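You operate a simulated robot arm through the tools that you are given. There is no shell and no other tool. Be economical: measure what you need, move in short steps, check, and stop when the job is done.

Carry out the task below with a simulated robot arm. There is one attempt and no reset: what you move stays moved.

TASK
Swap the pulley on the axle stand for the white one.
Fine: click the small collar back on; leave the old pulley on the bench.
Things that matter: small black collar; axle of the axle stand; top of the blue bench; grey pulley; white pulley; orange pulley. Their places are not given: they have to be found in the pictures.

The check looks at the end state, three seconds after you hand in, the way a careful person would. Anything else that was tipped, shoved, dropped, spilled or broken makes it a failure.

THE ROBOT
A 7-joint arm with a two-finger parallel gripper, fixed in place. Base frame: the origin is at the foot of the arm, x ahead of it, y to its left, z up; the work surface is at about z = 0.9. Units: m, degrees, N and s.
With the tool pointing down near the work surface it reaches from about 0.3 to 0.68 m from the base axis. Its first joint turns from -66.0 to 66.0 degrees. Payload 1.57 kg.
The TCP is the grasp point between the finger pads, 0.03 m short of the fingertips. In the tool frame z runs along the fingers and y along their closing line. The gripper opens to 0.11 m. The fingers are 0.024 m wide and 0.012 m thick; the gripper's body (0.048 by 0.112 m) begins 0.078 m behind the TCP.
Orientation is told as [roll, pitch, yaw] about the base's x, y, z axes, in that order, counted from this pose: with the fingers straight down and closing along the base's y, the tool's x points along the base's -x, its y along +y and its z along -z.

THE INTERFACE
- The arm moves only by the tool nudge_tool. Its argument "targets" is a list of rows, each a list of 7 numbers: the shift along the tool's x, y, z in m, then the turn, a rotation vector about the tool's x, y, z in rad, then the gripper command, from -1 (fully open) to 1 (shut), values between in proportion. In form: [[x, y, z, rx, ry, rz, jaw], ...]. A call has 1 to 10 rows; each row shifts and turns the commanded pose from where the row before left it, along the tool's axes as they then stand. Rows are played at 5 a second. More than 0.05 m and 8.6 degrees between two rows, or a gripper value outside its range, and nothing of the call is played. A pose out of reach is approached as far as the arm can. The call stops where the force on the tool passes 40 N (or 10 N more than at its start, if that is more) or the arm is blocked; 0.2 s more then pass. The fingers move at their own pace (about 0.108 m/s each) and stop on an object; they squeeze with about 26 N. The grip force told is the motor's: it shows also when the fingers shut on nothing. Time passes only in rows, and 0.2 s behind the last, so rows that do not move let the fingers close. It gives the time, the measured TCP pose, the force on the tool (base axes), the opening and the grip force at its end, in the units of the frame above (readings bear some noise).
- Cameras (640 x 400 px; columns grow to the right, rows downward): "scene" is fixed at [0.1599, -0.3843, 1.4071]; the picture's right is [0.84, -0.55, 0.00], its down [-0.30, -0.45, -0.84] and it looks along [0.46, 0.70, -0.54] (base axes); focal length 283 px, centre (320, 200). "wrist" rides on the gripper at [-0.036, 0, -0.08] in the tool frame; the picture's right is [0.00, -1.00, 0.00], its down [0.97, 0.00, -0.24] and it looks along [0.24, 0.00, 0.97] (tool axes); focal length 218 px, centre (320, 200).
- grab_frame(camera): a new picture of that camera. No time passes.
- pixel_to_xyz(camera, pixels): there is no depth. For up to 12 entries [column, row, z] of the newest picture of that camera ("zoom" is the newest enlarged one), the place [x, y] in the base frame at which the ray of that pixel passes the height z, good to about 0.002 m. No time passes.
- enlarge(camera, box): a new picture of the part [left, top, right, bottom] of that camera's present view, enlarged. No time passes.
- finish_job(): hands the job in; it is judged then, once.

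Work in short steps. Measure before you move; look again where a grasp or a placing could have gone wrong, and mend it. You have 80 turns and 34 pictures in all, those below and enlarged ones among them. Open the gripper and draw the arm clear of the work before you hand the job in, unless the task says otherwise; then end with one line.

The tools are called by a JSON object that holds its "name" and its "arguments". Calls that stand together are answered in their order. nudge_tool: Moves the arm, as the interface text tells. Its arguments: {"type":"object","properties":{"targets":{"type":"array","items":{"type":"array","items":{"type":"number"}}}},"required":["targets"]} The other tools are called the same way: grab_frame (camera) takes a picture; pixel_to_xyz (camera, pixels) gives the place at which the rays of pixels pass given heights; enlarge (camera, box) takes an enlarged picture of a part of a camera's view; finish_job () hands the job in.

At the start:

```text
time_s: 0.0
eef_pos: [0.3759, -0.0339, 1.2608]
tool_rot: [0.0, -0.1, 0.0]
contact_force: [0.6, -0.4, -0.2]
gripper_width: 0.1101
grip_force: 0.1
```

scene: 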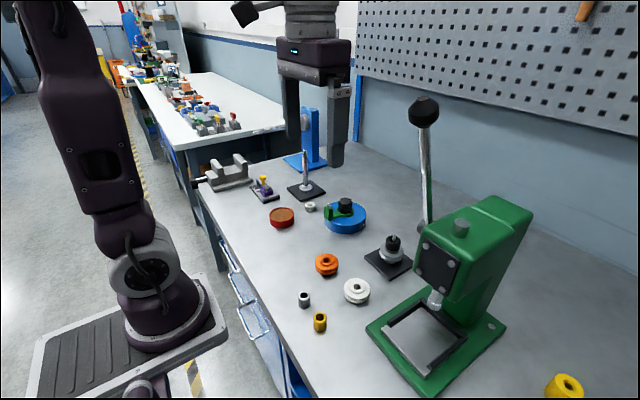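
wrist: 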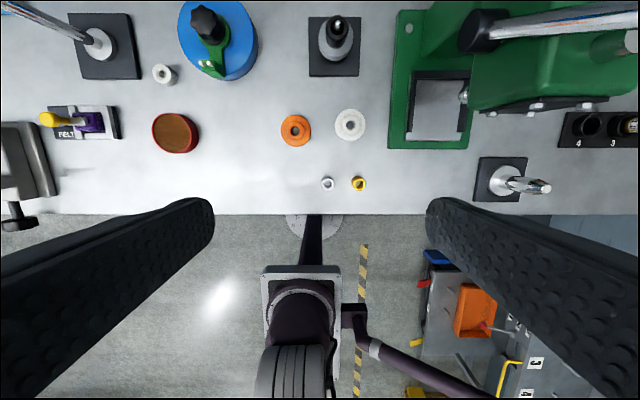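

The axle stand seems to be at scene (391,255), with a grey pulley and black collar; white pulley at (356,291), orange at (327,264). I enlarge to see details.

{"name": "enlarge", "arguments": {"camera": "scene", "box": [290, 215, 430, 305]}}

{"name": "enlarge", "arguments": {"camera": "wrist", "box": [260, 0, 420, 200]}}

```text
4.44 times, centred on (360, 260) of scene
```

zoom: 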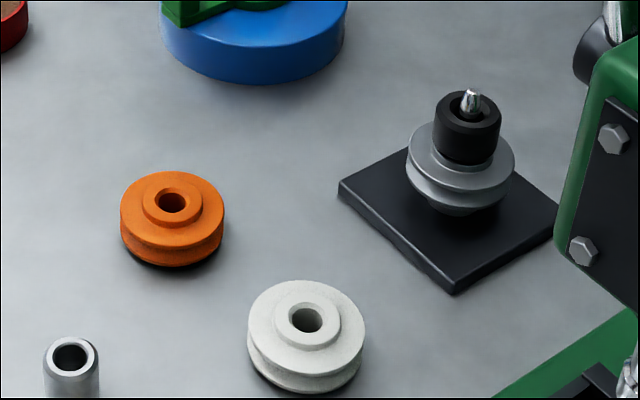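

```text
2.00 times, centred on (340, 100) of wrist
```

zoom: 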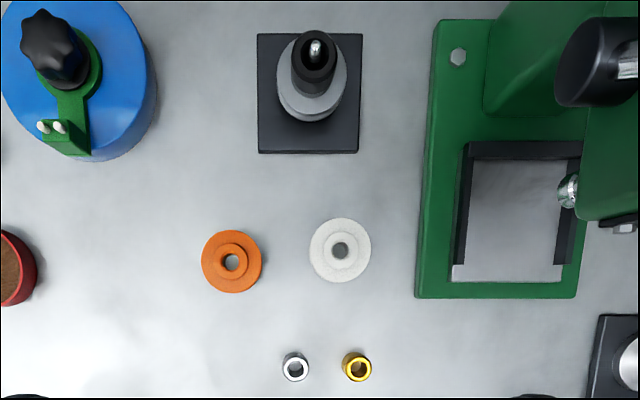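

Now I measure: white pulley, stand base and axle tip from both cameras at several heights, to triangulate.

{"name": "pixel_to_xyz", "arguments": {"camera": "zoom", "pixels": [[341, 250, 0.9], [341, 250, 0.92], [314, 44, 0.96], [314, 44, 0.98], [314, 44, 1.0], [257, 154, 0.91], [359, 153, 0.91], [362, 34, 0.91], [257, 34, 0.91], [312, 271, 0.91], [371, 250, 0.91], [310, 250, 0.91]]}}

{"name": "pixel_to_xyz", "arguments": {"camera": "scene", "pixels": [[357.1, 289.9, 0.9], [357.1, 289.9, 0.92], [393.7, 235, 0.96], [393.7, 235, 0.98], [393.7, 235, 1.0], [364.3, 256, 0.91], [389, 279.3, 0.91], [412, 267, 0.91], [327.7, 260, 0.9], [327.7, 260, 0.92], [389, 222, 0.9]]}}

```text
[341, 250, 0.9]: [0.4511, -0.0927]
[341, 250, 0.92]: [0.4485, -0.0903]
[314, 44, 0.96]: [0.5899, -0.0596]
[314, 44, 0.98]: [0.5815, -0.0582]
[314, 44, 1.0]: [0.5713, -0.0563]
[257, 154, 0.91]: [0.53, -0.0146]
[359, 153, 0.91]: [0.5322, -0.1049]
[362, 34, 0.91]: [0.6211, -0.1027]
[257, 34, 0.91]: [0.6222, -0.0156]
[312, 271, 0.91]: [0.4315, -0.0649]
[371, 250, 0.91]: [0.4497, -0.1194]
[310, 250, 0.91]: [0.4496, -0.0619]
```

```text
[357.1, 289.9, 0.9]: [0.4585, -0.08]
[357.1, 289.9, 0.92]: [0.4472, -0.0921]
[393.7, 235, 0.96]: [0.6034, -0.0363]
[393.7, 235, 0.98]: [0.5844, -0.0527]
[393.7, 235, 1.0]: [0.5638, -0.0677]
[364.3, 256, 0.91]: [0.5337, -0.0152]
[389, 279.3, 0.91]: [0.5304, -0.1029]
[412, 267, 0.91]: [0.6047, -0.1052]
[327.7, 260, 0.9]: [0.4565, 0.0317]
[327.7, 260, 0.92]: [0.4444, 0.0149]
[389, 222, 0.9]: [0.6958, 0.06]
```

Triangulated: white pulley centre ≈(0.448,-0.091), top ≈0.92; axle ≈(0.577,-0.059), tip ≈0.985. I move above the stand with tips well clear (TCP z 1.10).

{"name": "nudge_tool", "arguments": {"targets": [[-0.0335, -0.0042, 0.0268, 0, 0, 0, -1], [-0.0335, -0.0042, 0.0268, 0, 0, 0, -1], [-0.0335, -0.0042, 0.0268, 0, 0, 0, -1], [-0.0335, -0.0042, 0.0268, 0, 0, 0, -1], [-0.0335, -0.0042, 0.0268, 0, 0, 0, -1], [-0.0335, -0.0042, 0.0268, 0, 0, 0, -0.5], [0, 0, 0, 0, 0, 0, -0.5]]}}

{"name": "grab_frame", "arguments": {"camera": "wrist"}}

{"name": "enlarge", "arguments": {"camera": "scene", "box": [340, 190, 440, 290]}}

```text
time_s: 1.6
eef_pos: [0.5768, -0.0605, 1.0993]
tool_rot: [-0.2, 0.1, 0.1]
contact_force: [-0.4, 0.3, 0.3]
gripper_width: 0.0826
grip_force: 0.2
```

```text
29 pictures are left
```

wrist: 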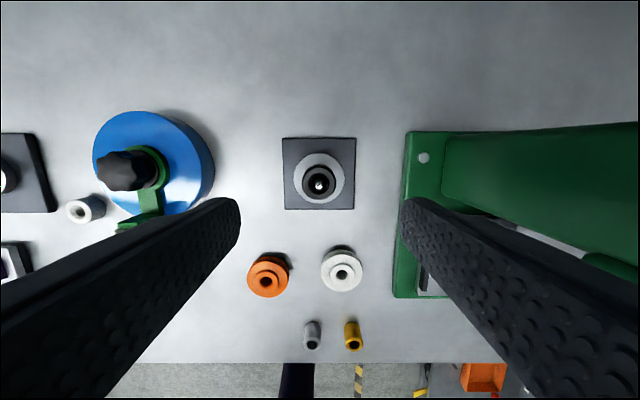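

```text
4.00 times, centred on (390, 240) of scene
```

zoom: 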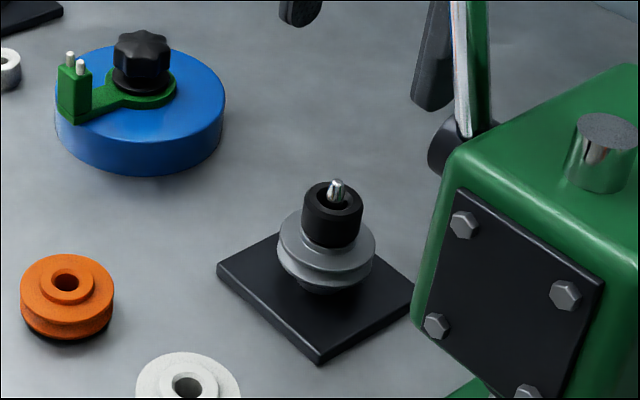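

The collar and axle are centred in the wrist view (319,184). I measure the collar's and flange's heights from the zoom by finding at which z the rays pass the axle line.

{"name": "pixel_to_xyz", "arguments": {"camera": "zoom", "pixels": [[337, 182, 0.985], [333, 200, 0.97], [333, 200, 0.98], [327, 238, 0.94], [327, 238, 0.95], [326, 262, 0.93], [326, 262, 0.94], [323, 283, 0.92], [323, 283, 0.91], [330, 232, 0.95]]}}

{"name": "pixel_to_xyz", "arguments": {"camera": "wrist", "pixels": [[319, 184, 0.985], [319, 184, 0.97], [319, 174, 0.94], [319, 174, 0.93], [294, 177, 0.94], [344, 177, 0.94]]}}

```text
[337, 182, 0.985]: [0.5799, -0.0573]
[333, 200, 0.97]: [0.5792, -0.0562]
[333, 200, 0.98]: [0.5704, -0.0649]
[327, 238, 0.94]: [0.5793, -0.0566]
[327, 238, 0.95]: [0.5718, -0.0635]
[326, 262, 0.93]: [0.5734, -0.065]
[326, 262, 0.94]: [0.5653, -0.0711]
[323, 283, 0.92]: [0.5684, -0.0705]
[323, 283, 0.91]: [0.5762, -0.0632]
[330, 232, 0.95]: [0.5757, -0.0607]
```

```text
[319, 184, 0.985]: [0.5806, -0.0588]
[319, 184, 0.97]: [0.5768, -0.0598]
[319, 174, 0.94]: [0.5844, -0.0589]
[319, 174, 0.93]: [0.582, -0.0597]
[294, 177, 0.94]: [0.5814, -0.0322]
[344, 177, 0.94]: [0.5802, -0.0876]
```

Axle ≈(0.578,-0.059), flange top ≈0.943, collar ≈0.945–0.973. I descend to TCP z≈0.981 (tips ≈0.951, above the flange) with the jaw at ~0.06.

{"name": "nudge_tool", "arguments": {"targets": [[-0.0012, 0.0013, 0, 0, 0, 0, -0.1], [0, 0, 0.03, 0, 0, 0, -0.1], [0, 0, 0.03, 0, 0, 0, -0.1], [0, 0, 0.03, 0, 0, 0, -0.1], [0, 0, 0.018, 0, 0, 0, -0.1], [0, 0, 0.01, 0, 0, 0, -0.1], [0, 0, 0, 0, 0, 0, -0.1]]}}

{"name": "enlarge", "arguments": {"camera": "scene", "box": [340, 200, 440, 290]}}

```text
time_s: 3.2
eef_pos: [0.5775, -0.0601, 0.9815]
tool_rot: [0.0, 0.0, -0.1]
contact_force: [0.1, -0.5, -0.4]
gripper_width: 0.0606
grip_force: 0.1
```

```text
4.44 times, centred on (390, 245) of scene
```

zoom: 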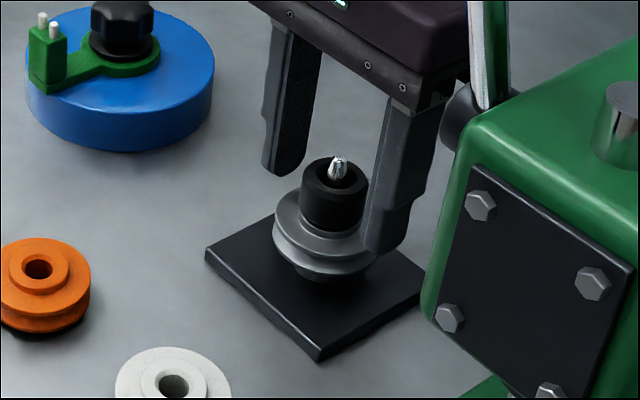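

Fingers straddle the collar with tips above the flange. I close, without moving.

{"name": "nudge_tool", "arguments": {"targets": [[0, 0.0005, 0, 0, 0, 0, 1], [0, 0, 0, 0, 0, 0, 1], [0, 0, 0, 0, 0, 0, 1], [0, 0, 0, 0, 0, 0, 1]]}}

```text
time_s: 4.2
eef_pos: [0.5777, -0.0606, 0.9828]
tool_rot: [0.0, 0.0, 0.0]
contact_force: [-1.9, -7.8, 0.2]
gripper_width: 0.0316
grip_force: 26.0
```

Gripped at 0.032 width; -7.8 N in y says the axle sits a bit to -y. I shift 1 mm that way and pull up gently.

{"name": "nudge_tool", "arguments": {"targets": [[0, -0.001, 0, 0, 0, 0, 1], [0, 0, -0.002, 0, 0, 0, 1], [0, 0, -0.002, 0, 0, 0, 1], [0, 0, -0.002, 0, 0, 0, 1]]}}

```text
time_s: 5.2
eef_pos: [0.5765, -0.0581, 0.9861]
tool_rot: [0.0, -0.1, 0.2]
contact_force: [0.6, -0.6, -0.2]
gripper_width: 0.0317
grip_force: 26.0
```

Force is back to ~0 and the arm rose; I continue up slowly and look.

{"name": "nudge_tool", "arguments": {"targets": [[0, 0, -0.005, 0, 0, 0, 1], [0, 0, -0.005, 0, 0, 0, 1], [0, 0, -0.01, 0, 0, 0, 1], [0, 0, -0.01, 0, 0, 0, 1], [0, 0, -0.02, 0, 0, 0, 1], [0, 0, 0, 0, 0, 0, 1]]}}

{"name": "enlarge", "arguments": {"camera": "scene", "box": [340, 200, 440, 290]}}

```text
time_s: 6.6
eef_pos: [0.5775, -0.059, 1.0362]
tool_rot: [-0.1, 0.0, 0.1]
contact_force: [-0.3, -0.5, -0.7]
gripper_width: 0.0317
grip_force: 26.2
```

```text
4.44 times, centred on (390, 245) of scene
```

zoom: 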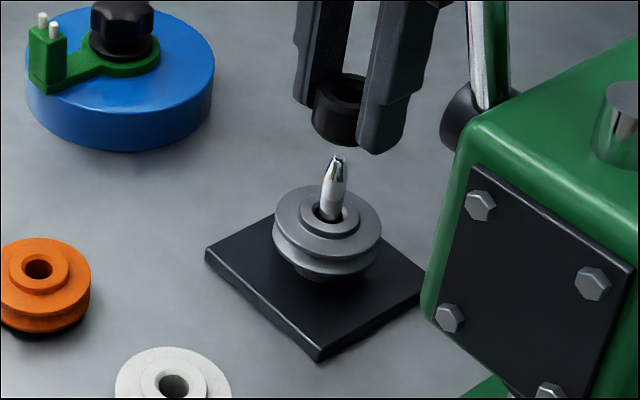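

The collar is off; hub top visible. I carry it to a free spot at about (0.385, 0.06) and lower to z≈0.94.

{"name": "nudge_tool", "arguments": {"targets": [[0.0321, 0.0198, 0, 0, 0, 0, 1], [0.0321, 0.0198, 0, 0, 0, 0, 1], [0.0321, 0.0198, 0, 0, 0, 0, 1], [0.0321, 0.0198, 0, 0, 0, 0, 1], [0.0321, 0.0198, 0, 0, 0, 0, 1], [0.0321, 0.0198, 0, 0, 0, 0, 1], [0, 0, 0.04, 0, 0, 0, 1], [0, 0, 0.04, 0, 0, 0, 1], [0, 0, 0.01, 0, 0, 0, 1], [0, 0, 0, 0, 0, 0, 1]]}}

{"name": "enlarge", "arguments": {"camera": "scene", "box": [250, 220, 350, 310]}}

```text
time_s: 8.8
eef_pos: [0.3863, 0.059, 0.9461]
tool_rot: [0.0, 0.0, -0.1]
contact_force: [-0.6, -0.5, -0.6]
gripper_width: 0.0316
grip_force: 26.0
```

```text
4.44 times, centred on (300, 265) of scene
```

zoom: 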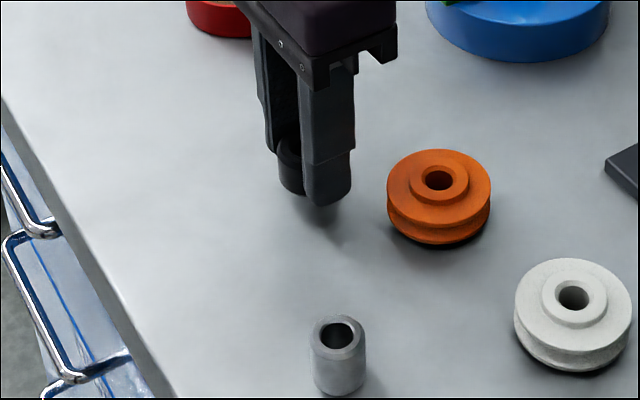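

Clear spot. I lower in small steps until contact shows.

{"name": "nudge_tool", "arguments": {"targets": [[0, 0, 0.004, 0, 0, 0, 1], [0, 0, 0.004, 0, 0, 0, 1], [0, 0, 0.002, 0, 0, 0, 1], [0, 0, 0.001, 0, 0, 0, 1]]}}

```text
time_s: 9.8
eef_pos: [0.3857, 0.0589, 0.9362]
tool_rot: [0.0, 0.1, 0.1]
contact_force: [0.1, 0.2, 0.3]
gripper_width: 0.0318
grip_force: 26.4
```

{"name": "nudge_tool", "arguments": {"targets": [[0, 0, 0.001, 0, 0, 0, 1], [0, 0, 0.001, 0, 0, 0, 1], [0, 0, 0.001, 0, 0, 0, 1], [0, 0, 0, 0, 0, 0, 1]]}}

```text
time_s: 10.8
eef_pos: [0.3848, 0.059, 0.9325]
tool_rot: [0.0, 0.0, 0.0]
contact_force: [0.0, -0.7, 5.7]
gripper_width: 0.0318
grip_force: 26.4
```

Upward 5.7 N: the collar is on the bench. I open and retreat up, then look.

{"name": "nudge_tool", "arguments": {"targets": [[0, 0, 0, 0, 0, 0, 0.2], [0, 0, 0, 0, 0, 0, -0.1], [0, 0, 0, 0, 0, 0, -0.1], [0, 0, -0.03, 0, 0, 0, -0.1], [0, 0, -0.04, 0, 0, 0, -0.1], [0, 0, -0.04, 0, 0, 0, -0.1], [0, 0, 0, 0, 0, 0, -0.1]]}}

{"name": "enlarge", "arguments": {"camera": "scene", "box": [250, 220, 350, 310]}}

```text
time_s: 12.4
eef_pos: [0.3849, 0.0605, 1.0432]
tool_rot: [0.0, 0.0, 0.1]
contact_force: [-0.1, 0.3, 0.6]
gripper_width: 0.0606
grip_force: 0.1
```

```text
4.44 times, centred on (300, 265) of scene
```

zoom: 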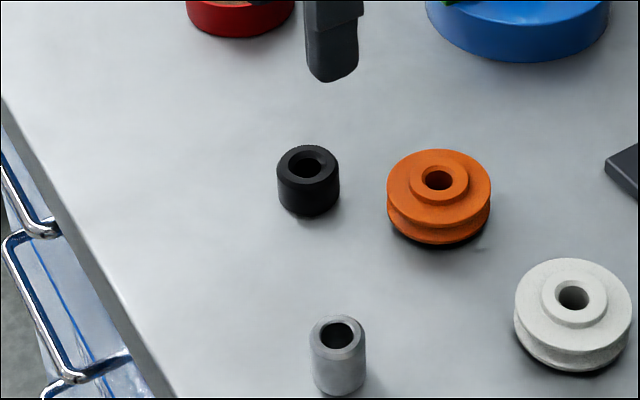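

The collar stands upright at ≈(0.385,0.059). Now back over the axle with jaw 0.085 and down to TCP z≈0.949 to grip the grey pulley's flanges.

{"name": "nudge_tool", "arguments": {"targets": [[-0.0321, -0.0199, 0, 0, 0, 0, -0.55], [-0.0321, -0.0199, 0, 0, 0, 0, -0.55], [-0.0321, -0.0199, 0, 0, 0, 0, -0.55], [-0.0321, -0.0199, 0, 0, 0, 0, -0.55], [-0.0321, -0.0199, 0, 0, 0, 0, -0.55], [-0.0321, -0.0199, 0, 0, 0, 0, -0.55], [0, 0, 0.03, 0, 0, 0, -0.55], [0, 0, 0.03, 0, 0, 0, -0.55], [0, 0, 0.02, 0, 0, 0, -0.55], [0, 0, 0.01, 0, 0, 0, -0.55]]}}

{"name": "enlarge", "arguments": {"camera": "scene", "box": [340, 200, 440, 290]}}

```text
time_s: 14.6
eef_pos: [0.5773, -0.0601, 0.9537]
tool_rot: [-0.1, 0.0, 0.0]
contact_force: [0.0, 0.8, 0.3]
gripper_width: 0.0852
grip_force: 0.1
```

```text
4.44 times, centred on (390, 245) of scene
```

zoom: 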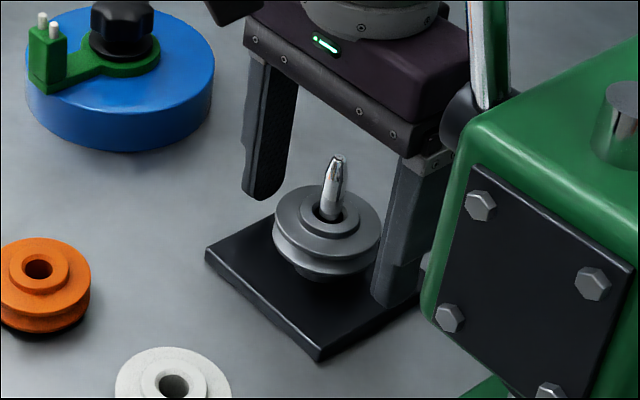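

Fingers straddle the pulley. I go 5 mm lower and close.

{"name": "nudge_tool", "arguments": {"targets": [[0, 0, 0.005, 0, 0, 0, -0.55], [0, 0, 0, 0, 0, 0, 0.2], [0, 0, 0, 0, 0, 0, 1], [0, 0, 0, 0, 0, 0, 1], [0, 0, 0, 0, 0, 0, 1]]}}

```text
time_s: 15.8
eef_pos: [0.5764, -0.0593, 0.9501]
tool_rot: [0.0, 0.0, 0.0]
contact_force: [-0.3, -0.4, 0.3]
gripper_width: 0.0549
grip_force: 26.5
```

Gripped at 0.055 with no side force. I lift slowly.

{"name": "nudge_tool", "arguments": {"targets": [[0, 0, -0.005, 0, 0, 0, 1], [0, 0, -0.005, 0, 0, 0, 1], [0, 0, -0.01, 0, 0, 0, 1], [0, 0, -0.02, 0, 0, 0, 1], [0, 0, -0.03, 0, 0, 0, 1], [0, 0, -0.03, 0, 0, 0, 1], [0, 0, 0, 0, 0, 0, 1]]}}

{"name": "enlarge", "arguments": {"camera": "scene", "box": [340, 200, 440, 290]}}

```text
time_s: 17.4
eef_pos: [0.5796, -0.0593, 1.0478]
tool_rot: [0.1, -0.1, 0.1]
contact_force: [-1.4, 0.0, -1.0]
gripper_width: 0.0552
grip_force: 25.3
```

```text
4.44 times, centred on (390, 245) of scene
```

zoom: 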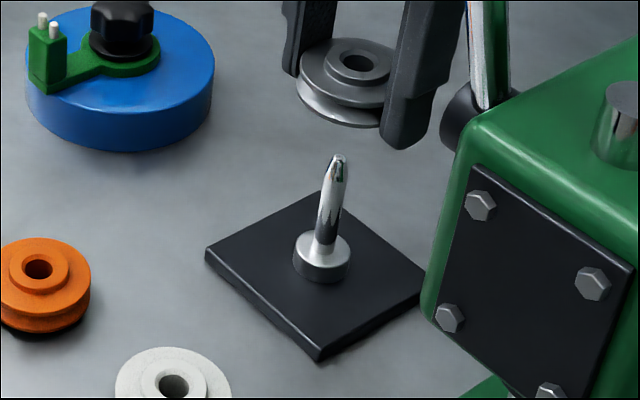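

Grey pulley is off cleanly. I measure the shoulder top and axle before moving on.

{"name": "pixel_to_xyz", "arguments": {"camera": "zoom", "pixels": [[322, 246, 0.92], [322, 246, 0.925], [322, 246, 0.93], [340, 157, 0.985], [340, 157, 0.99], [174, 384, 0.92], [174, 384, 0.925], [36, 268, 0.92], [36, 268, 0.925]]}}

```text
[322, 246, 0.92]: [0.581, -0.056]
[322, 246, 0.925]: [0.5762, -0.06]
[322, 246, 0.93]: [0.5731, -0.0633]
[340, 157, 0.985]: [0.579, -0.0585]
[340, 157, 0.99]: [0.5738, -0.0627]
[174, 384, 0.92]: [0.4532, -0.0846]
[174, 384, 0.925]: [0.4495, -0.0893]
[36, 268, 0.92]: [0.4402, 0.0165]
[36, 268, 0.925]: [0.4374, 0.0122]
```

Shoulder top ≈0.923, so the grey pulley's underside is ≈TCP−0.026. I carry it back then left, to a free spot (0.455, 0.12), staying high.

{"name": "nudge_tool", "arguments": {"targets": [[0.041, 0, 0, 0, 0, 0, 1], [0.041, 0, 0, 0, 0, 0, 1], [0.041, 0, 0, 0, 0, 0, 1], [0, 0.0448, 0, 0, 0, 0, 1], [0, 0.0448, 0, 0, 0, 0, 1], [0, 0.0448, 0, 0, 0, 0, 1], [0, 0.0448, 0, 0, 0, 0, 1], [0, 0, 0.03, 0, 0, 0, 1], [0, 0, 0.03, 0, 0, 0, 1], [0, 0, 0, 0, 0, 0, 1]]}}

{"name": "grab_frame", "arguments": {"camera": "wrist"}}

{"name": "grab_frame", "arguments": {"camera": "scene"}}

```text
time_s: 19.6
eef_pos: [0.4555, 0.1206, 0.9865]
tool_rot: [-0.1, 0.1, 0.0]
contact_force: [0.1, 0.2, -1.4]
gripper_width: 0.0549
grip_force: 25.5
```

```text
21 pictures are left
```

wrist: 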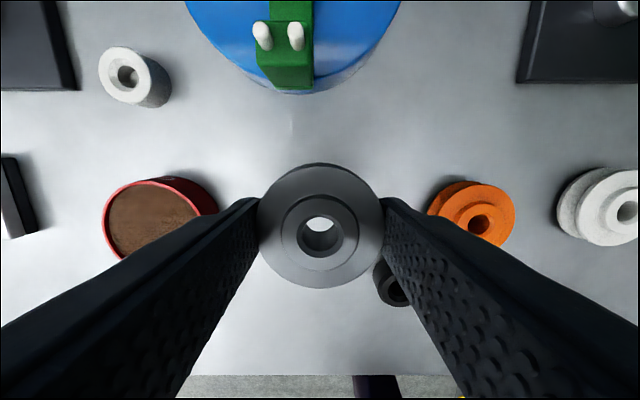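

```text
20 pictures are left
```

scene: 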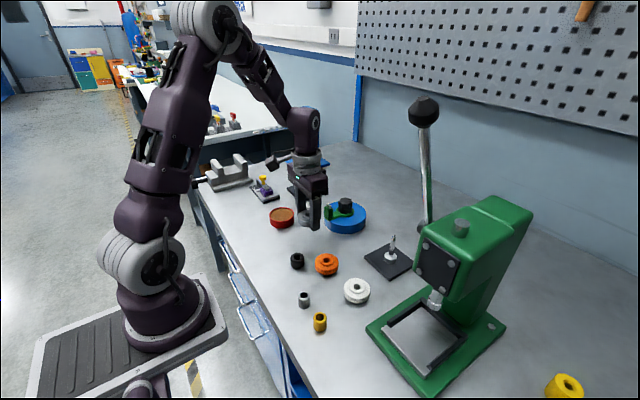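

Check clearance to the red dish (edge ≈(217,205)) and collar (378,280) before lowering.

{"name": "pixel_to_xyz", "arguments": {"camera": "wrist", "pixels": [[217, 205, 0.9], [217, 205, 0.92], [431, 230, 0.91], [375, 280, 0.91], [400, 285, 0.925], [290, 94, 0.9]]}}

```text
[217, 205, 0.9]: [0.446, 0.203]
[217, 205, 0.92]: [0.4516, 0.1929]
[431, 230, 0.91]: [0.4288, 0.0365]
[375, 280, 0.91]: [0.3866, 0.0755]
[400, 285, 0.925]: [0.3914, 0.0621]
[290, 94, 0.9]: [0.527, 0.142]
```

All clear. I lower to ≈0.933 and then creep to contact.

{"name": "nudge_tool", "arguments": {"targets": [[0, 0, 0.03, 0, 0, 0, 1], [0, 0, 0.02, 0, 0, 0, 1], [0, 0, 0.003, 0, 0, 0, 1], [0, 0, 0.001, 0, 0, 0, 1], [0, 0, 0, 0, 0, 0, 1]]}}

```text
time_s: 20.8
eef_pos: [0.4549, 0.1194, 0.9339]
tool_rot: [0.0, 0.0, 0.2]
contact_force: [-1.1, -0.3, -0.6]
gripper_width: 0.0548
grip_force: 26.7
```

{"name": "nudge_tool", "arguments": {"targets": [[0, 0, 0.001, 0, 0, 0, 1], [0, 0, 0.001, 0, 0, 0, 1], [0, 0, 0.0007, 0, 0, 0, 1], [0, 0, 0, 0, 0, 0, 1]]}}

{"name": "enlarge", "arguments": {"camera": "scene", "box": [260, 180, 360, 270]}}

```text
time_s: 21.8
eef_pos: [0.4541, 0.1204, 0.9298]
tool_rot: [0.0, 0.0, 0.0]
contact_force: [0.2, 0.5, -1.3]
gripper_width: 0.0549
grip_force: 25.9
```

```text
4.44 times, centred on (310, 225) of scene
```

zoom: 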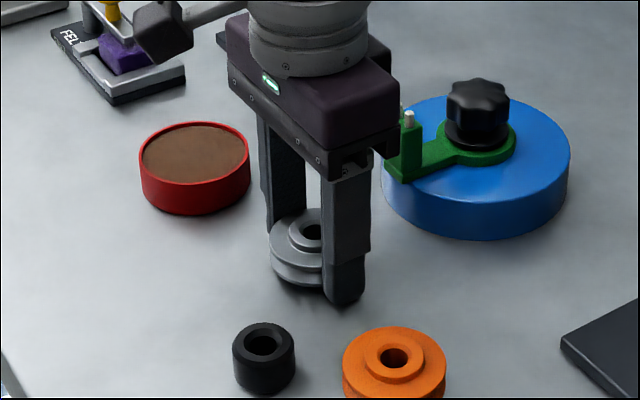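

Tips are practically at the bench, pulley ~3 mm above. I open gradually and retreat up.

{"name": "nudge_tool", "arguments": {"targets": [[0, 0, 0, 0, 0, 0, -0.05], [0, 0, 0, 0, 0, 0, -0.2], [0, 0, 0, 0, 0, 0, -0.45], [0, 0, 0, 0, 0, 0, -0.45], [0, 0, -0.03, 0, 0, 0, -0.45], [0, 0, -0.04, 0, 0, 0, -0.45], [0, 0, -0.04, 0, 0, 0, -0.45], [0, 0, 0, 0, 0, 0, -0.45]]}}

{"name": "grab_frame", "arguments": {"camera": "wrist"}}

```text
time_s: 23.6
eef_pos: [0.4549, 0.12, 1.042]
tool_rot: [0.0, 0.0, 0.1]
contact_force: [-0.2, 0.2, -1.1]
gripper_width: 0.0796
grip_force: 0.0
```

```text
18 pictures are left
```

wrist: 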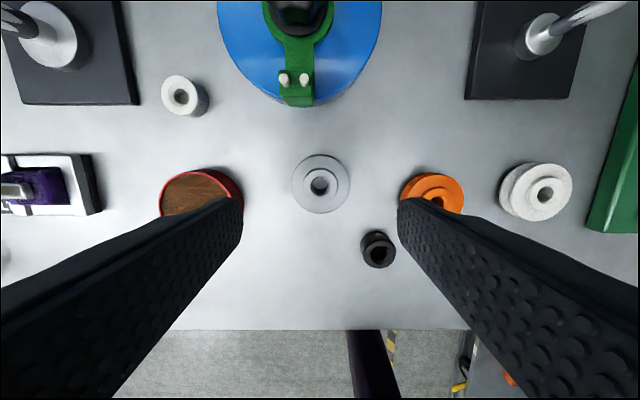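

Grey pulley rests flat on the bench. I move over the white pulley at (0.448,-0.091) and look from there.

{"name": "nudge_tool", "arguments": {"targets": [[0.0014, -0.0422, 0, 0, 0, 0, -0.45], [0.0014, -0.0422, 0, 0, 0, 0, -0.45], [0.0014, -0.0422, 0, 0, 0, 0, -0.45], [0.0014, -0.0422, 0, 0, 0, 0, -0.45], [0.0014, -0.0422, 0, 0, 0, 0, -0.45], [0, 0, 0, 0, 0, 0, -0.45]]}}

{"name": "enlarge", "arguments": {"camera": "wrist", "box": [240, 120, 400, 220]}}

```text
time_s: 25.0
eef_pos: [0.4493, -0.0952, 1.0431]
tool_rot: [0.1, 0.0, 0.1]
contact_force: [0.3, 0.0, 0.5]
gripper_width: 0.0794
grip_force: 0.1
```

```text
4.00 times, centred on (320, 170) of wrist
```

zoom: 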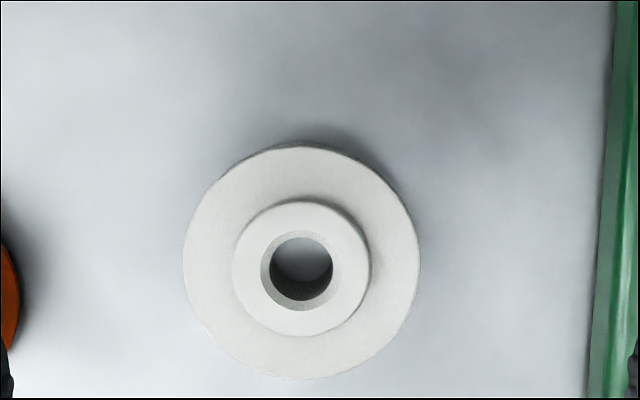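

The hub centre is at zoom (301,268), flange at (301,262); I convert them.

{"name": "pixel_to_xyz", "arguments": {"camera": "zoom", "pixels": [[301, 270, 0.925], [301, 268, 0.92], [301, 262, 0.92], [183, 262, 0.92], [419, 262, 0.92], [605, 200, 0.92], [20, 300, 0.92]]}}

```text
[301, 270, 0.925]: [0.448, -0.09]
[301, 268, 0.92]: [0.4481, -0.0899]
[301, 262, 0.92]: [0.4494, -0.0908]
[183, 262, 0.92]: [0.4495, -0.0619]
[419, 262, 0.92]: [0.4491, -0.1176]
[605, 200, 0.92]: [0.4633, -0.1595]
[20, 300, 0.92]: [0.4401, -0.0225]
```

White pulley ≈(0.4485,-0.090). I correct y by ~2 mm, then lower to z≈0.936 with a readout.

{"name": "nudge_tool", "arguments": {"targets": [[0, 0.002, 0, 0, 0, 0, -0.45], [0, 0, 0.04, 0, 0, 0, -0.45], [0, 0, 0.04, 0, 0, 0, -0.45], [0, 0, 0.02, 0, 0, 0, -0.45], [0, 0, 0.006, 0, 0, 0, -0.45], [0, 0, 0, 0, 0, 0, -0.45]]}}

{"name": "grab_frame", "arguments": {"camera": "wrist"}}

```text
time_s: 26.4
eef_pos: [0.4489, -0.0904, 0.9373]
tool_rot: [0.1, 0.0, 0.0]
contact_force: [-0.8, 0.5, 0.4]
gripper_width: 0.08
grip_force: 0.0
```

```text
16 pictures are left
```

wrist: 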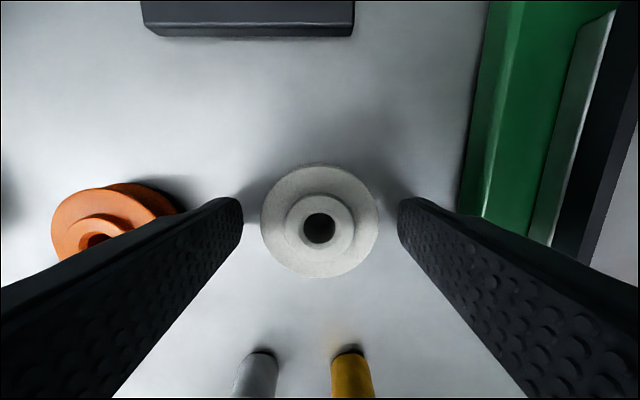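

Well centred between the fingers. I go down 3 mm and close.

{"name": "nudge_tool", "arguments": {"targets": [[0, 0, 0.003, 0, 0, 0, -0.45], [0, 0, 0, 0, 0, 0, 0.1], [0, 0, 0, 0, 0, 0, 1], [0, 0, 0, 0, 0, 0, 1], [0, 0, 0, 0, 0, 0, 1]]}}

```text
time_s: 27.6
eef_pos: [0.448, -0.0896, 0.933]
tool_rot: [0.0, -0.1, 0.0]
contact_force: [0.9, 0.0, -0.5]
gripper_width: 0.0548
grip_force: 25.7
```

Gripped at 0.055. I lift 0.12 m and carry it over the axle (0.578,-0.0595).

{"name": "nudge_tool", "arguments": {"targets": [[0, 0, -0.02, 0, 0, 0, 1], [0, 0, -0.05, 0, 0, 0, 1], [0, 0, -0.05, 0, 0, 0, 1], [-0.0433, 0.01, 0, 0, 0, 0, 1], [-0.0433, 0.01, 0, 0, 0, 0, 1], [-0.0433, 0.01, 0, 0, 0, 0, 1], [0, 0, 0, 0, 0, 0, 1], [0, 0, 0, 0, 0, 0, 1]]}}

{"name": "enlarge", "arguments": {"camera": "wrist", "box": [240, 160, 400, 260]}}

{"name": "enlarge", "arguments": {"camera": "scene", "box": [340, 190, 440, 280]}}

```text
time_s: 29.4
eef_pos: [0.5781, -0.0591, 1.0522]
tool_rot: [0.0, 0.0, 0.0]
contact_force: [-0.2, 0.3, -1.2]
gripper_width: 0.0551
grip_force: 26.1
```

```text
4.00 times, centred on (320, 210) of wrist
```

zoom: 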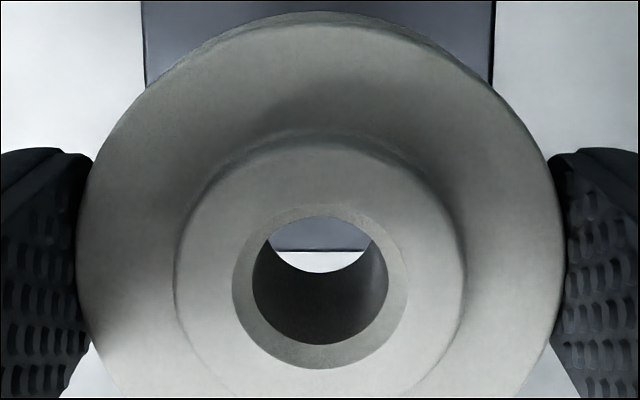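

```text
4.44 times, centred on (390, 235) of scene
```

zoom: 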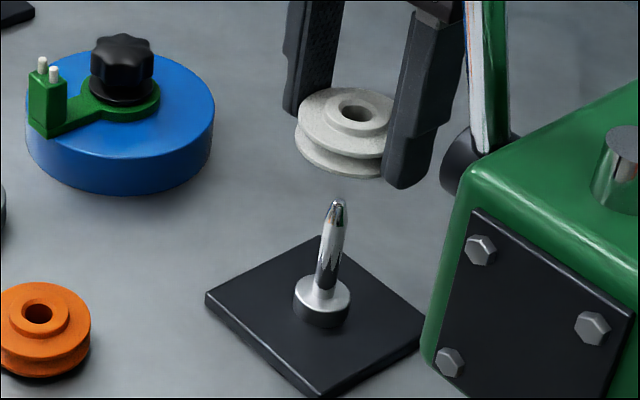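

I compute the bore centre in both views: wrist zoom would be superseded, so full wrist px (320, 231.8) and scene zoom (355,113), at hub-top z≈1.044.

{"name": "pixel_to_xyz", "arguments": {"camera": "wrist", "pixels": [[320, 231.8, 1.044], [320, 231.8, 1.046]]}}

{"name": "pixel_to_xyz", "arguments": {"camera": "zoom", "pixels": [[355, 113, 1.044], [355, 113, 1.046], [338, 201, 0.985], [338, 201, 0.988], [322, 290, 0.923]]}}

```text
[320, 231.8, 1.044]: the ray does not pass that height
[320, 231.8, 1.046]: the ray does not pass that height
```

```text
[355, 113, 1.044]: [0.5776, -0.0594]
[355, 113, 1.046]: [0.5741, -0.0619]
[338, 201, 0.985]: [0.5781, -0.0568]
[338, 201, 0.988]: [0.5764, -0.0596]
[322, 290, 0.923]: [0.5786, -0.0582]
```

Bore is at TCP x,y (0.578,-0.059), in line with the axle. I lower slowly over the tapered tip to z≈1.0.

{"name": "nudge_tool", "arguments": {"targets": [[0, 0, 0.015, 0, 0, 0, 1], [0, 0, 0.01, 0, 0, 0, 1], [0, 0, 0.005, 0, 0, 0, 1], [0, 0, 0.005, 0, 0, 0, 1], [0, 0, 0.005, 0, 0, 0, 1], [0, 0, 0.005, 0, 0, 0, 1], [0, 0, 0, 0, 0, 0, 1]]}}

{"name": "enlarge", "arguments": {"camera": "scene", "box": [340, 190, 440, 280]}}

```text
time_s: 31.0
eef_pos: [0.5784, -0.0601, 1.0078]
tool_rot: [0.0, -0.1, 0.1]
contact_force: [-0.1, 0.1, -0.4]
gripper_width: 0.0548
grip_force: 27.0
```

```text
4.44 times, centred on (390, 235) of scene
```

zoom: 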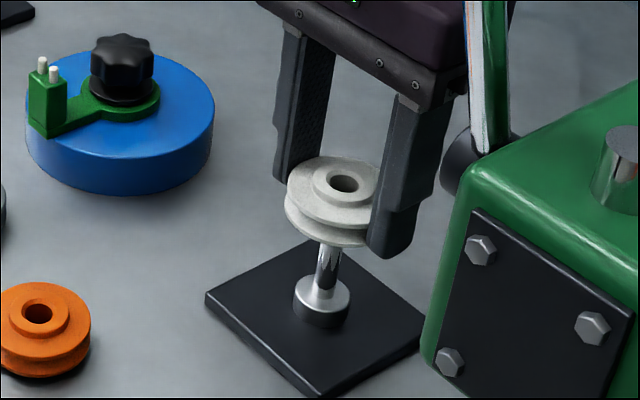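

The axle tip has entered the bore with no force. I continue down to ≈0.962.

{"name": "nudge_tool", "arguments": {"targets": [[0, 0, 0.006, 0, 0, 0, 1], [0, 0, 0.006, 0, 0, 0, 1], [0, 0, 0.006, 0, 0, 0, 1], [0, 0, 0.006, 0, 0, 0, 1], [0, 0, 0.006, 0, 0, 0, 1], [0, 0, 0.006, 0, 0, 0, 1], [0, 0, 0.006, 0, 0, 0, 1], [0, 0, 0, 0, 0, 0, 1]]}}

```text
time_s: 32.8
eef_pos: [0.577, -0.0588, 0.9651]
tool_rot: [0.1, 0.1, -0.1]
contact_force: [-1.0, 0.4, -0.4]
gripper_width: 0.0552
grip_force: 26.1
```

{"name": "nudge_tool", "arguments": {"targets": [[0, 0, 0.004, 0, 0, 0, 1], [0, 0, 0.002, 0, 0, 0, 1], [0, 0, 0.0015, 0, 0, 0, 1], [0, 0, 0, 0, 0, 0, 1]]}}

```text
time_s: 33.8
eef_pos: [0.5775, -0.059, 0.957]
tool_rot: [-0.1, 0.1, 0.1]
contact_force: [-0.4, -0.1, -1.2]
gripper_width: 0.0549
grip_force: 25.9
```

No force yet; I creep further until the shoulder takes it.

{"name": "nudge_tool", "arguments": {"targets": [[0, 0, 0.001, 0, 0, 0, 1], [0, 0, 0.001, 0, 0, 0, 1], [0, 0, 0.0007, 0, 0, 0, 1], [0, 0, 0, 0, 0, 0, 1]]}}

```text
time_s: 34.8
eef_pos: [0.578, -0.059, 0.9552]
tool_rot: [0.0, -0.1, 0.1]
contact_force: [-2.9, 3.3, 20.0]
gripper_width: 0.0551
grip_force: 25.8
```

20 N upward: the pulley is seated on the shoulder. I ease off, open and rise, then look.

{"name": "nudge_tool", "arguments": {"targets": [[0, 0, -0.001, 0, 0, 0, 1], [0, 0, 0, 0, 0, 0, -0.1], [0, 0, 0, 0, 0, 0, -0.45], [0, 0, 0, 0, 0, 0, -0.45], [0, 0, -0.03, 0, 0, 0, -0.45], [0, 0, -0.04, 0, 0, 0, -0.45], [0, 0, -0.03, 0, 0, 0, -0.45], [0, 0, 0, 0, 0, 0, -0.45]]}}

{"name": "enlarge", "arguments": {"camera": "scene", "box": [340, 190, 440, 280]}}

```text
time_s: 36.6
eef_pos: [0.579, -0.0602, 1.0569]
tool_rot: [0.0, -0.1, -0.1]
contact_force: [-0.5, 0.7, 0.4]
gripper_width: 0.0798
grip_force: 0.1
```

```text
4.44 times, centred on (390, 235) of scene
```

zoom: 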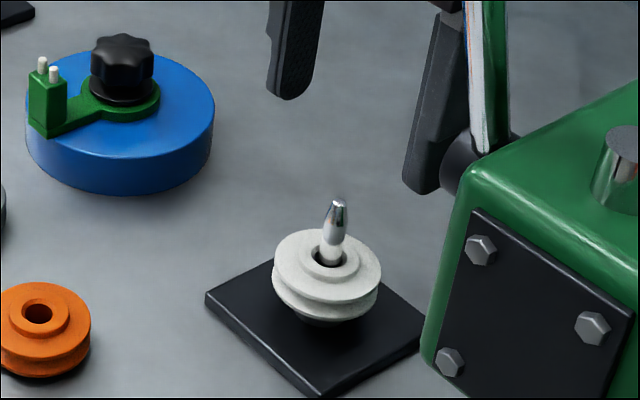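

White pulley seated flat. Now to the collar at (0.385,0.059): move over it with jaw 0.06, descend partway and check.

{"name": "nudge_tool", "arguments": {"targets": [[0.0322, 0.0197, 0, 0, 0, 0, -0.1], [0.0322, 0.0197, 0, 0, 0, 0, -0.1], [0.0322, 0.0197, 0, 0, 0, 0, -0.1], [0.0322, 0.0197, 0, 0, 0, 0, -0.1], [0.0322, 0.0197, 0, 0, 0, 0, -0.1], [0.0322, 0.0197, 0, 0, 0, 0, -0.1], [0, 0, 0.04, 0, 0, 0, -0.1], [0, 0, 0.04, 0, 0, 0, -0.1], [0, 0, 0, 0, 0, 0, -0.1]]}}

{"name": "grab_frame", "arguments": {"camera": "wrist"}}

```text
time_s: 38.6
eef_pos: [0.3825, 0.0593, 0.9743]
tool_rot: [0.0, 0.0, 0.0]
contact_force: [0.2, 0.2, -0.2]
gripper_width: 0.0603
grip_force: 0.0
```

```text
11 pictures are left
```

wrist: 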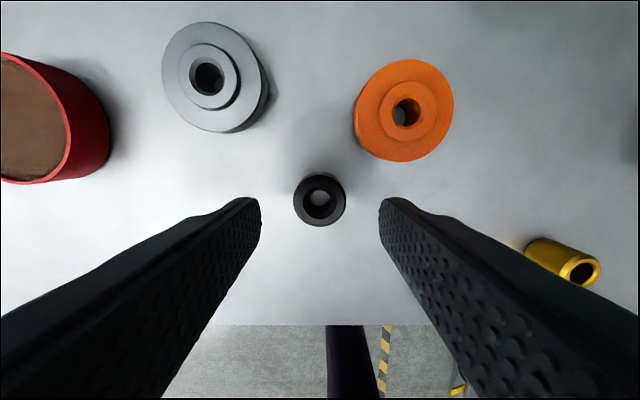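

Collar centred in column (319,203). I check its position at its top height.

{"name": "pixel_to_xyz", "arguments": {"camera": "wrist", "pixels": [[319.5, 203, 0.925], [319.5, 203, 0.928]]}}

{"name": "nudge_tool", "arguments": {"targets": [[0, 0, 0, 0, 0, 0, -0.1]]}}

```text
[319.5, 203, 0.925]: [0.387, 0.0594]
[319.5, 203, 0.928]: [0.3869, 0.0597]
```

```text
time_s: 39.0
eef_pos: [0.3857, 0.0589, 0.9748]
tool_rot: [0.0, 0.0, 0.0]
contact_force: [-0.2, 0.6, -0.3]
gripper_width: 0.0608
grip_force: 0.0
```

Within ~1 mm; I shift +1 mm in x, descend to z≈0.933 and close.

{"name": "nudge_tool", "arguments": {"targets": [[-0.001, 0, 0.02, 0, 0, 0, -0.1], [0, 0, 0.015, 0, 0, 0, -0.1], [0, 0, 0.0065, 0, 0, 0, -0.1], [0, 0, 0, 0, 0, 0, 0.3], [0, 0, 0, 0, 0, 0, 1], [0, 0, 0, 0, 0, 0, 1], [0, 0, 0, 0, 0, 0, 1]]}}

```text
time_s: 40.6
eef_pos: [0.3848, 0.0585, 0.9353]
tool_rot: [0.0, 0.1, -0.1]
contact_force: [0.1, -0.2, -0.4]
gripper_width: 0.0317
grip_force: 26.4
```

Gripped at 0.032. Lift 0.12 and carry over the axle.

{"name": "nudge_tool", "arguments": {"targets": [[0, 0, -0.03, 0, 0, 0, 1], [0, 0, -0.045, 0, 0, 0, 1], [0, 0, -0.045, 0, 0, 0, 1], [-0.032, -0.0197, 0, 0, 0, 0, 1], [-0.032, -0.0197, 0, 0, 0, 0, 1], [-0.032, -0.0197, 0, 0, 0, 0, 1], [-0.032, -0.0197, 0, 0, 0, 0, 1], [-0.032, -0.0197, 0, 0, 0, 0, 1], [-0.032, -0.0197, 0, 0, 0, 0, 1], [0, 0, 0, 0, 0, 0, 1]]}}

{"name": "enlarge", "arguments": {"camera": "wrist", "box": [240, 160, 400, 260]}}

{"name": "enlarge", "arguments": {"camera": "scene", "box": [340, 190, 440, 280]}}

```text
time_s: 42.8
eef_pos: [0.5774, -0.0594, 1.0563]
tool_rot: [0.0, 0.0, 0.1]
contact_force: [-0.4, 1.0, -1.3]
gripper_width: 0.0316
grip_force: 26.0
```

```text
4.00 times, centred on (320, 210) of wrist
```

zoom: 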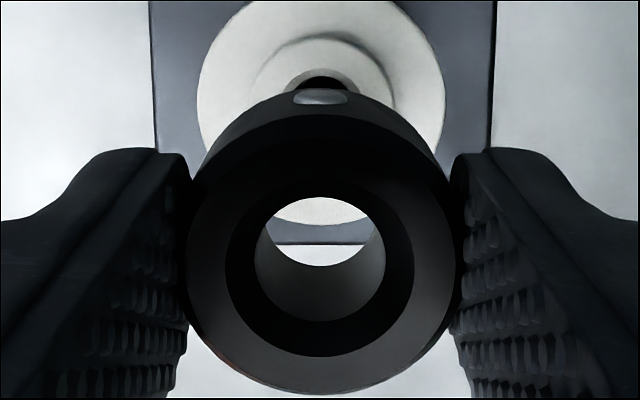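

```text
4.44 times, centred on (390, 235) of scene
```

zoom: 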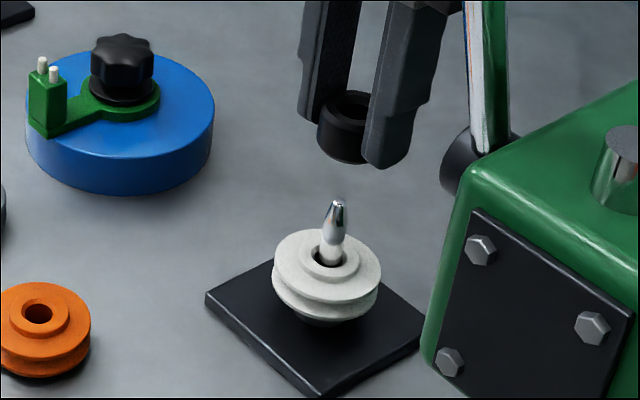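

Bore centre computes to ≈TCP+1 mm in x; columns line up (320 vs 321). I correct 0.7 mm and lower slowly over the tip.

{"name": "nudge_tool", "arguments": {"targets": [[0.0007, 0, 0.015, 0, 0, 0, 1], [0, 0, 0.015, 0, 0, 0, 1], [0, 0, 0.005, 0, 0, 0, 1], [0, 0, 0.005, 0, 0, 0, 1], [0, 0, 0.005, 0, 0, 0, 1], [0, 0, 0.005, 0, 0, 0, 1], [0, 0, 0, 0, 0, 0, 1]]}}

{"name": "enlarge", "arguments": {"camera": "scene", "box": [340, 190, 440, 280]}}

```text
time_s: 44.4
eef_pos: [0.5762, -0.0598, 1.0049]
tool_rot: [0.0, 0.0, 0.1]
contact_force: [0.9, -0.3, -0.2]
gripper_width: 0.0318
grip_force: 25.9
```

```text
4.44 times, centred on (390, 235) of scene
```

zoom: 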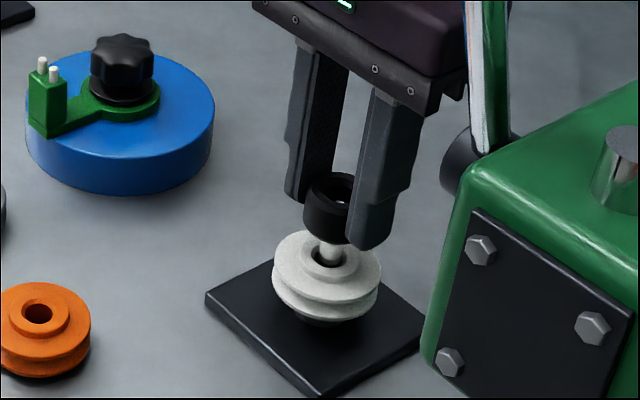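

The collar is on the axle. I continue down toward the hub (TCP ≈0.981).

{"name": "nudge_tool", "arguments": {"targets": [[0, 0, 0.005, 0, 0, 0, 1], [0, 0, 0.005, 0, 0, 0, 1], [0, 0, 0.005, 0, 0, 0, 1], [0, 0, 0.003, 0, 0, 0, 1], [0, 0, 0.002, 0, 0, 0, 1], [0, 0, 0, 0, 0, 0, 1]]}}

```text
time_s: 45.8
eef_pos: [0.5758, -0.0597, 0.9845]
tool_rot: [0.0, 0.0, 0.0]
contact_force: [0.3, -0.1, 0.6]
gripper_width: 0.0316
grip_force: 26.0
```

{"name": "nudge_tool", "arguments": {"targets": [[0, 0, 0.001, 0, 0, 0, 1], [0, 0, 0.001, 0, 0, 0, 1], [0, 0, 0.001, 0, 0, 0, 1], [0, 0, 0.001, 0, 0, 0, 1], [0, 0, 0, 0, 0, 0, 1]]}}

```text
time_s: 47.0
eef_pos: [0.5774, -0.0604, 0.98]
tool_rot: [-0.1, -0.1, 0.0]
contact_force: [0.2, -2.0, 14.9]
gripper_width: 0.0318
grip_force: 25.4
```

14.9 N: touching the hub or the snap. I press a bit further to make sure it clicks.

{"name": "nudge_tool", "arguments": {"targets": [[0, 0, 0.001, 0, 0, 0, 1], [0, 0, 0.0005, 0, 0, 0, 1], [0, 0, 0, 0, 0, 0, 1]]}}

{"name": "enlarge", "arguments": {"camera": "scene", "box": [360, 200, 420, 260]}}

```text
time_s: 47.8
eef_pos: [0.5778, -0.0599, 0.9798]
tool_rot: [0.0, -0.1, 0.0]
contact_force: [9.1, -4.2, 5.3]
gripper_width: 0.0316
grip_force: 26.1
```

```text
6.67 times, centred on (390, 230) of scene
```

zoom: 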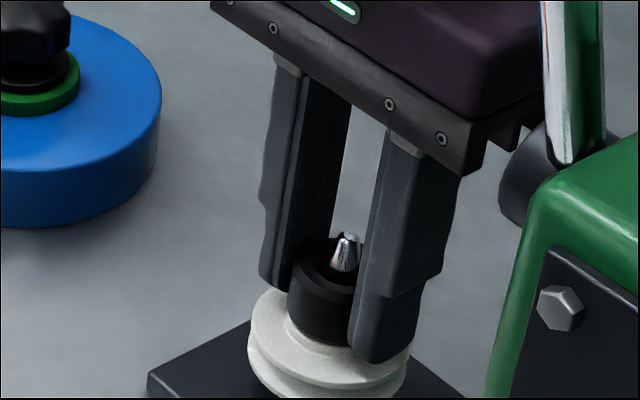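

Force dropped to 5 N with side forces now present, like a snap. I press 1 mm more to confirm it's seated solidly.

{"name": "nudge_tool", "arguments": {"targets": [[0, 0, 0.0007, 0, 0, 0, 1], [0, 0, 0.0007, 0, 0, 0, 1], [0, 0, 0, 0, 0, 0, 1]]}}

```text
time_s: 48.6
eef_pos: [0.5755, -0.0589, 0.9788]
tool_rot: [0.1, 0.1, 0.0]
contact_force: [10.8, -5.6, 8.0]
gripper_width: 0.0318
grip_force: 26.1
```

Held laterally and vertically. I ease off, open, rise, and compare the collar height with the original picture.

{"name": "nudge_tool", "arguments": {"targets": [[0, 0, -0.0007, 0, 0, 0, 1], [0, 0, 0, 0, 0, 0, 0.2], [0, 0, 0, 0, 0, 0, -0.1], [0, 0, 0, 0, 0, 0, -0.1], [0, 0, -0.03, 0, 0, 0, -0.1], [0, 0, -0.05, 0, 0, 0, -0.1], [0, 0, -0.03, 0, 0, 0, -0.1], [0, 0, 0, 0, 0, 0, -0.1]]}}

{"name": "enlarge", "arguments": {"camera": "scene", "box": [340, 190, 440, 290]}}

```text
time_s: 50.4
eef_pos: [0.5782, -0.0601, 1.089]
tool_rot: [0.0, 0.0, -0.1]
contact_force: [-0.8, -0.7, 0.9]
gripper_width: 0.0608
grip_force: 0.1
```

```text
4.00 times, centred on (390, 240) of scene
```

zoom: 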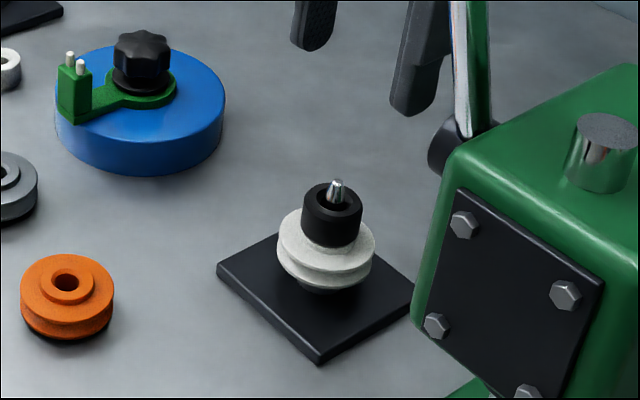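

It looks the same as at the start. One tighter look to confirm no gap, plus an overall scene check.

{"name": "enlarge", "arguments": {"camera": "scene", "box": [372, 226, 412, 266]}}

{"name": "grab_frame", "arguments": {"camera": "scene"}}

```text
10.00 times, centred on (392, 246) of scene
```

zoom: 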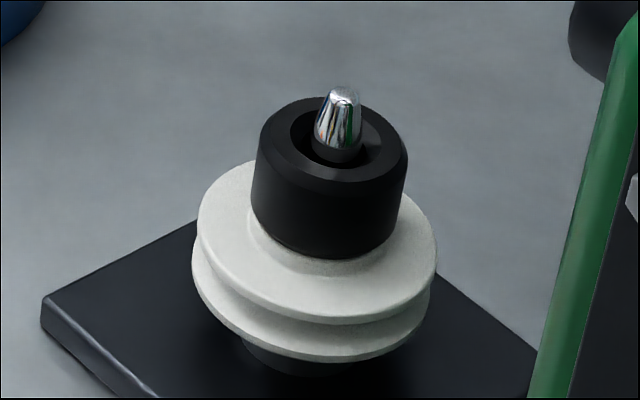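

```text
4 pictures are left
```

scene: 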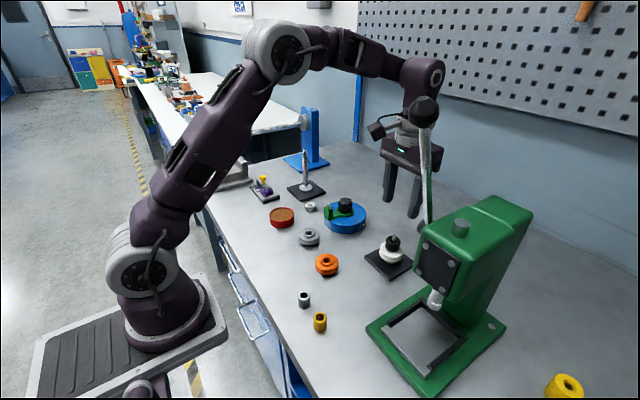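

The collar sits flush on the hub, everything else in place. I draw the arm up and back.

{"name": "nudge_tool", "arguments": {"targets": [[0, 0, -0.04, 0, 0, 0, -0.1], [0, 0, -0.04, 0, 0, 0, -0.1], [0.03, 0.005, -0.02, 0, 0, 0, -0.1], [0.04, 0.005, -0.01, 0, 0, 0, -0.5], [0.04, 0.005, 0, 0, 0, 0, -1], [0.04, 0.005, 0, 0, 0, 0, -1], [0.03, 0.005, 0, 0, 0, 0, -1], [0, 0, 0, 0, 0, 0, -1]]}}

{"name": "grab_frame", "arguments": {"camera": "scene"}}

```text
time_s: 52.2
eef_pos: [0.3968, -0.0327, 1.1963]
tool_rot: [0.0, 0.0, 0.1]
contact_force: [-0.4, 1.1, 0.4]
gripper_width: 0.1097
grip_force: 0.1
```

```text
3 pictures are left
```

scene: 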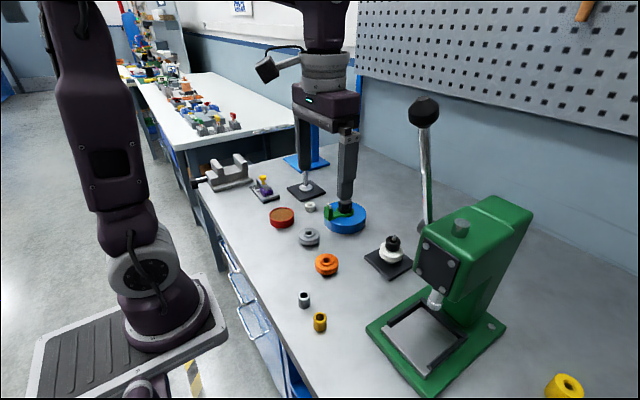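

The arm is clear, the white pulley and collar are on the axle, and the grey pulley is on the bench. I hand in.

{"name": "finish_job", "arguments": {}}

```text
The job is handed in.
```

The white pulley is on the axle with the black collar pressed back on; the force reading dipped like a snap, but I did not tug-test it. The grey pulley lies flat on the bench.
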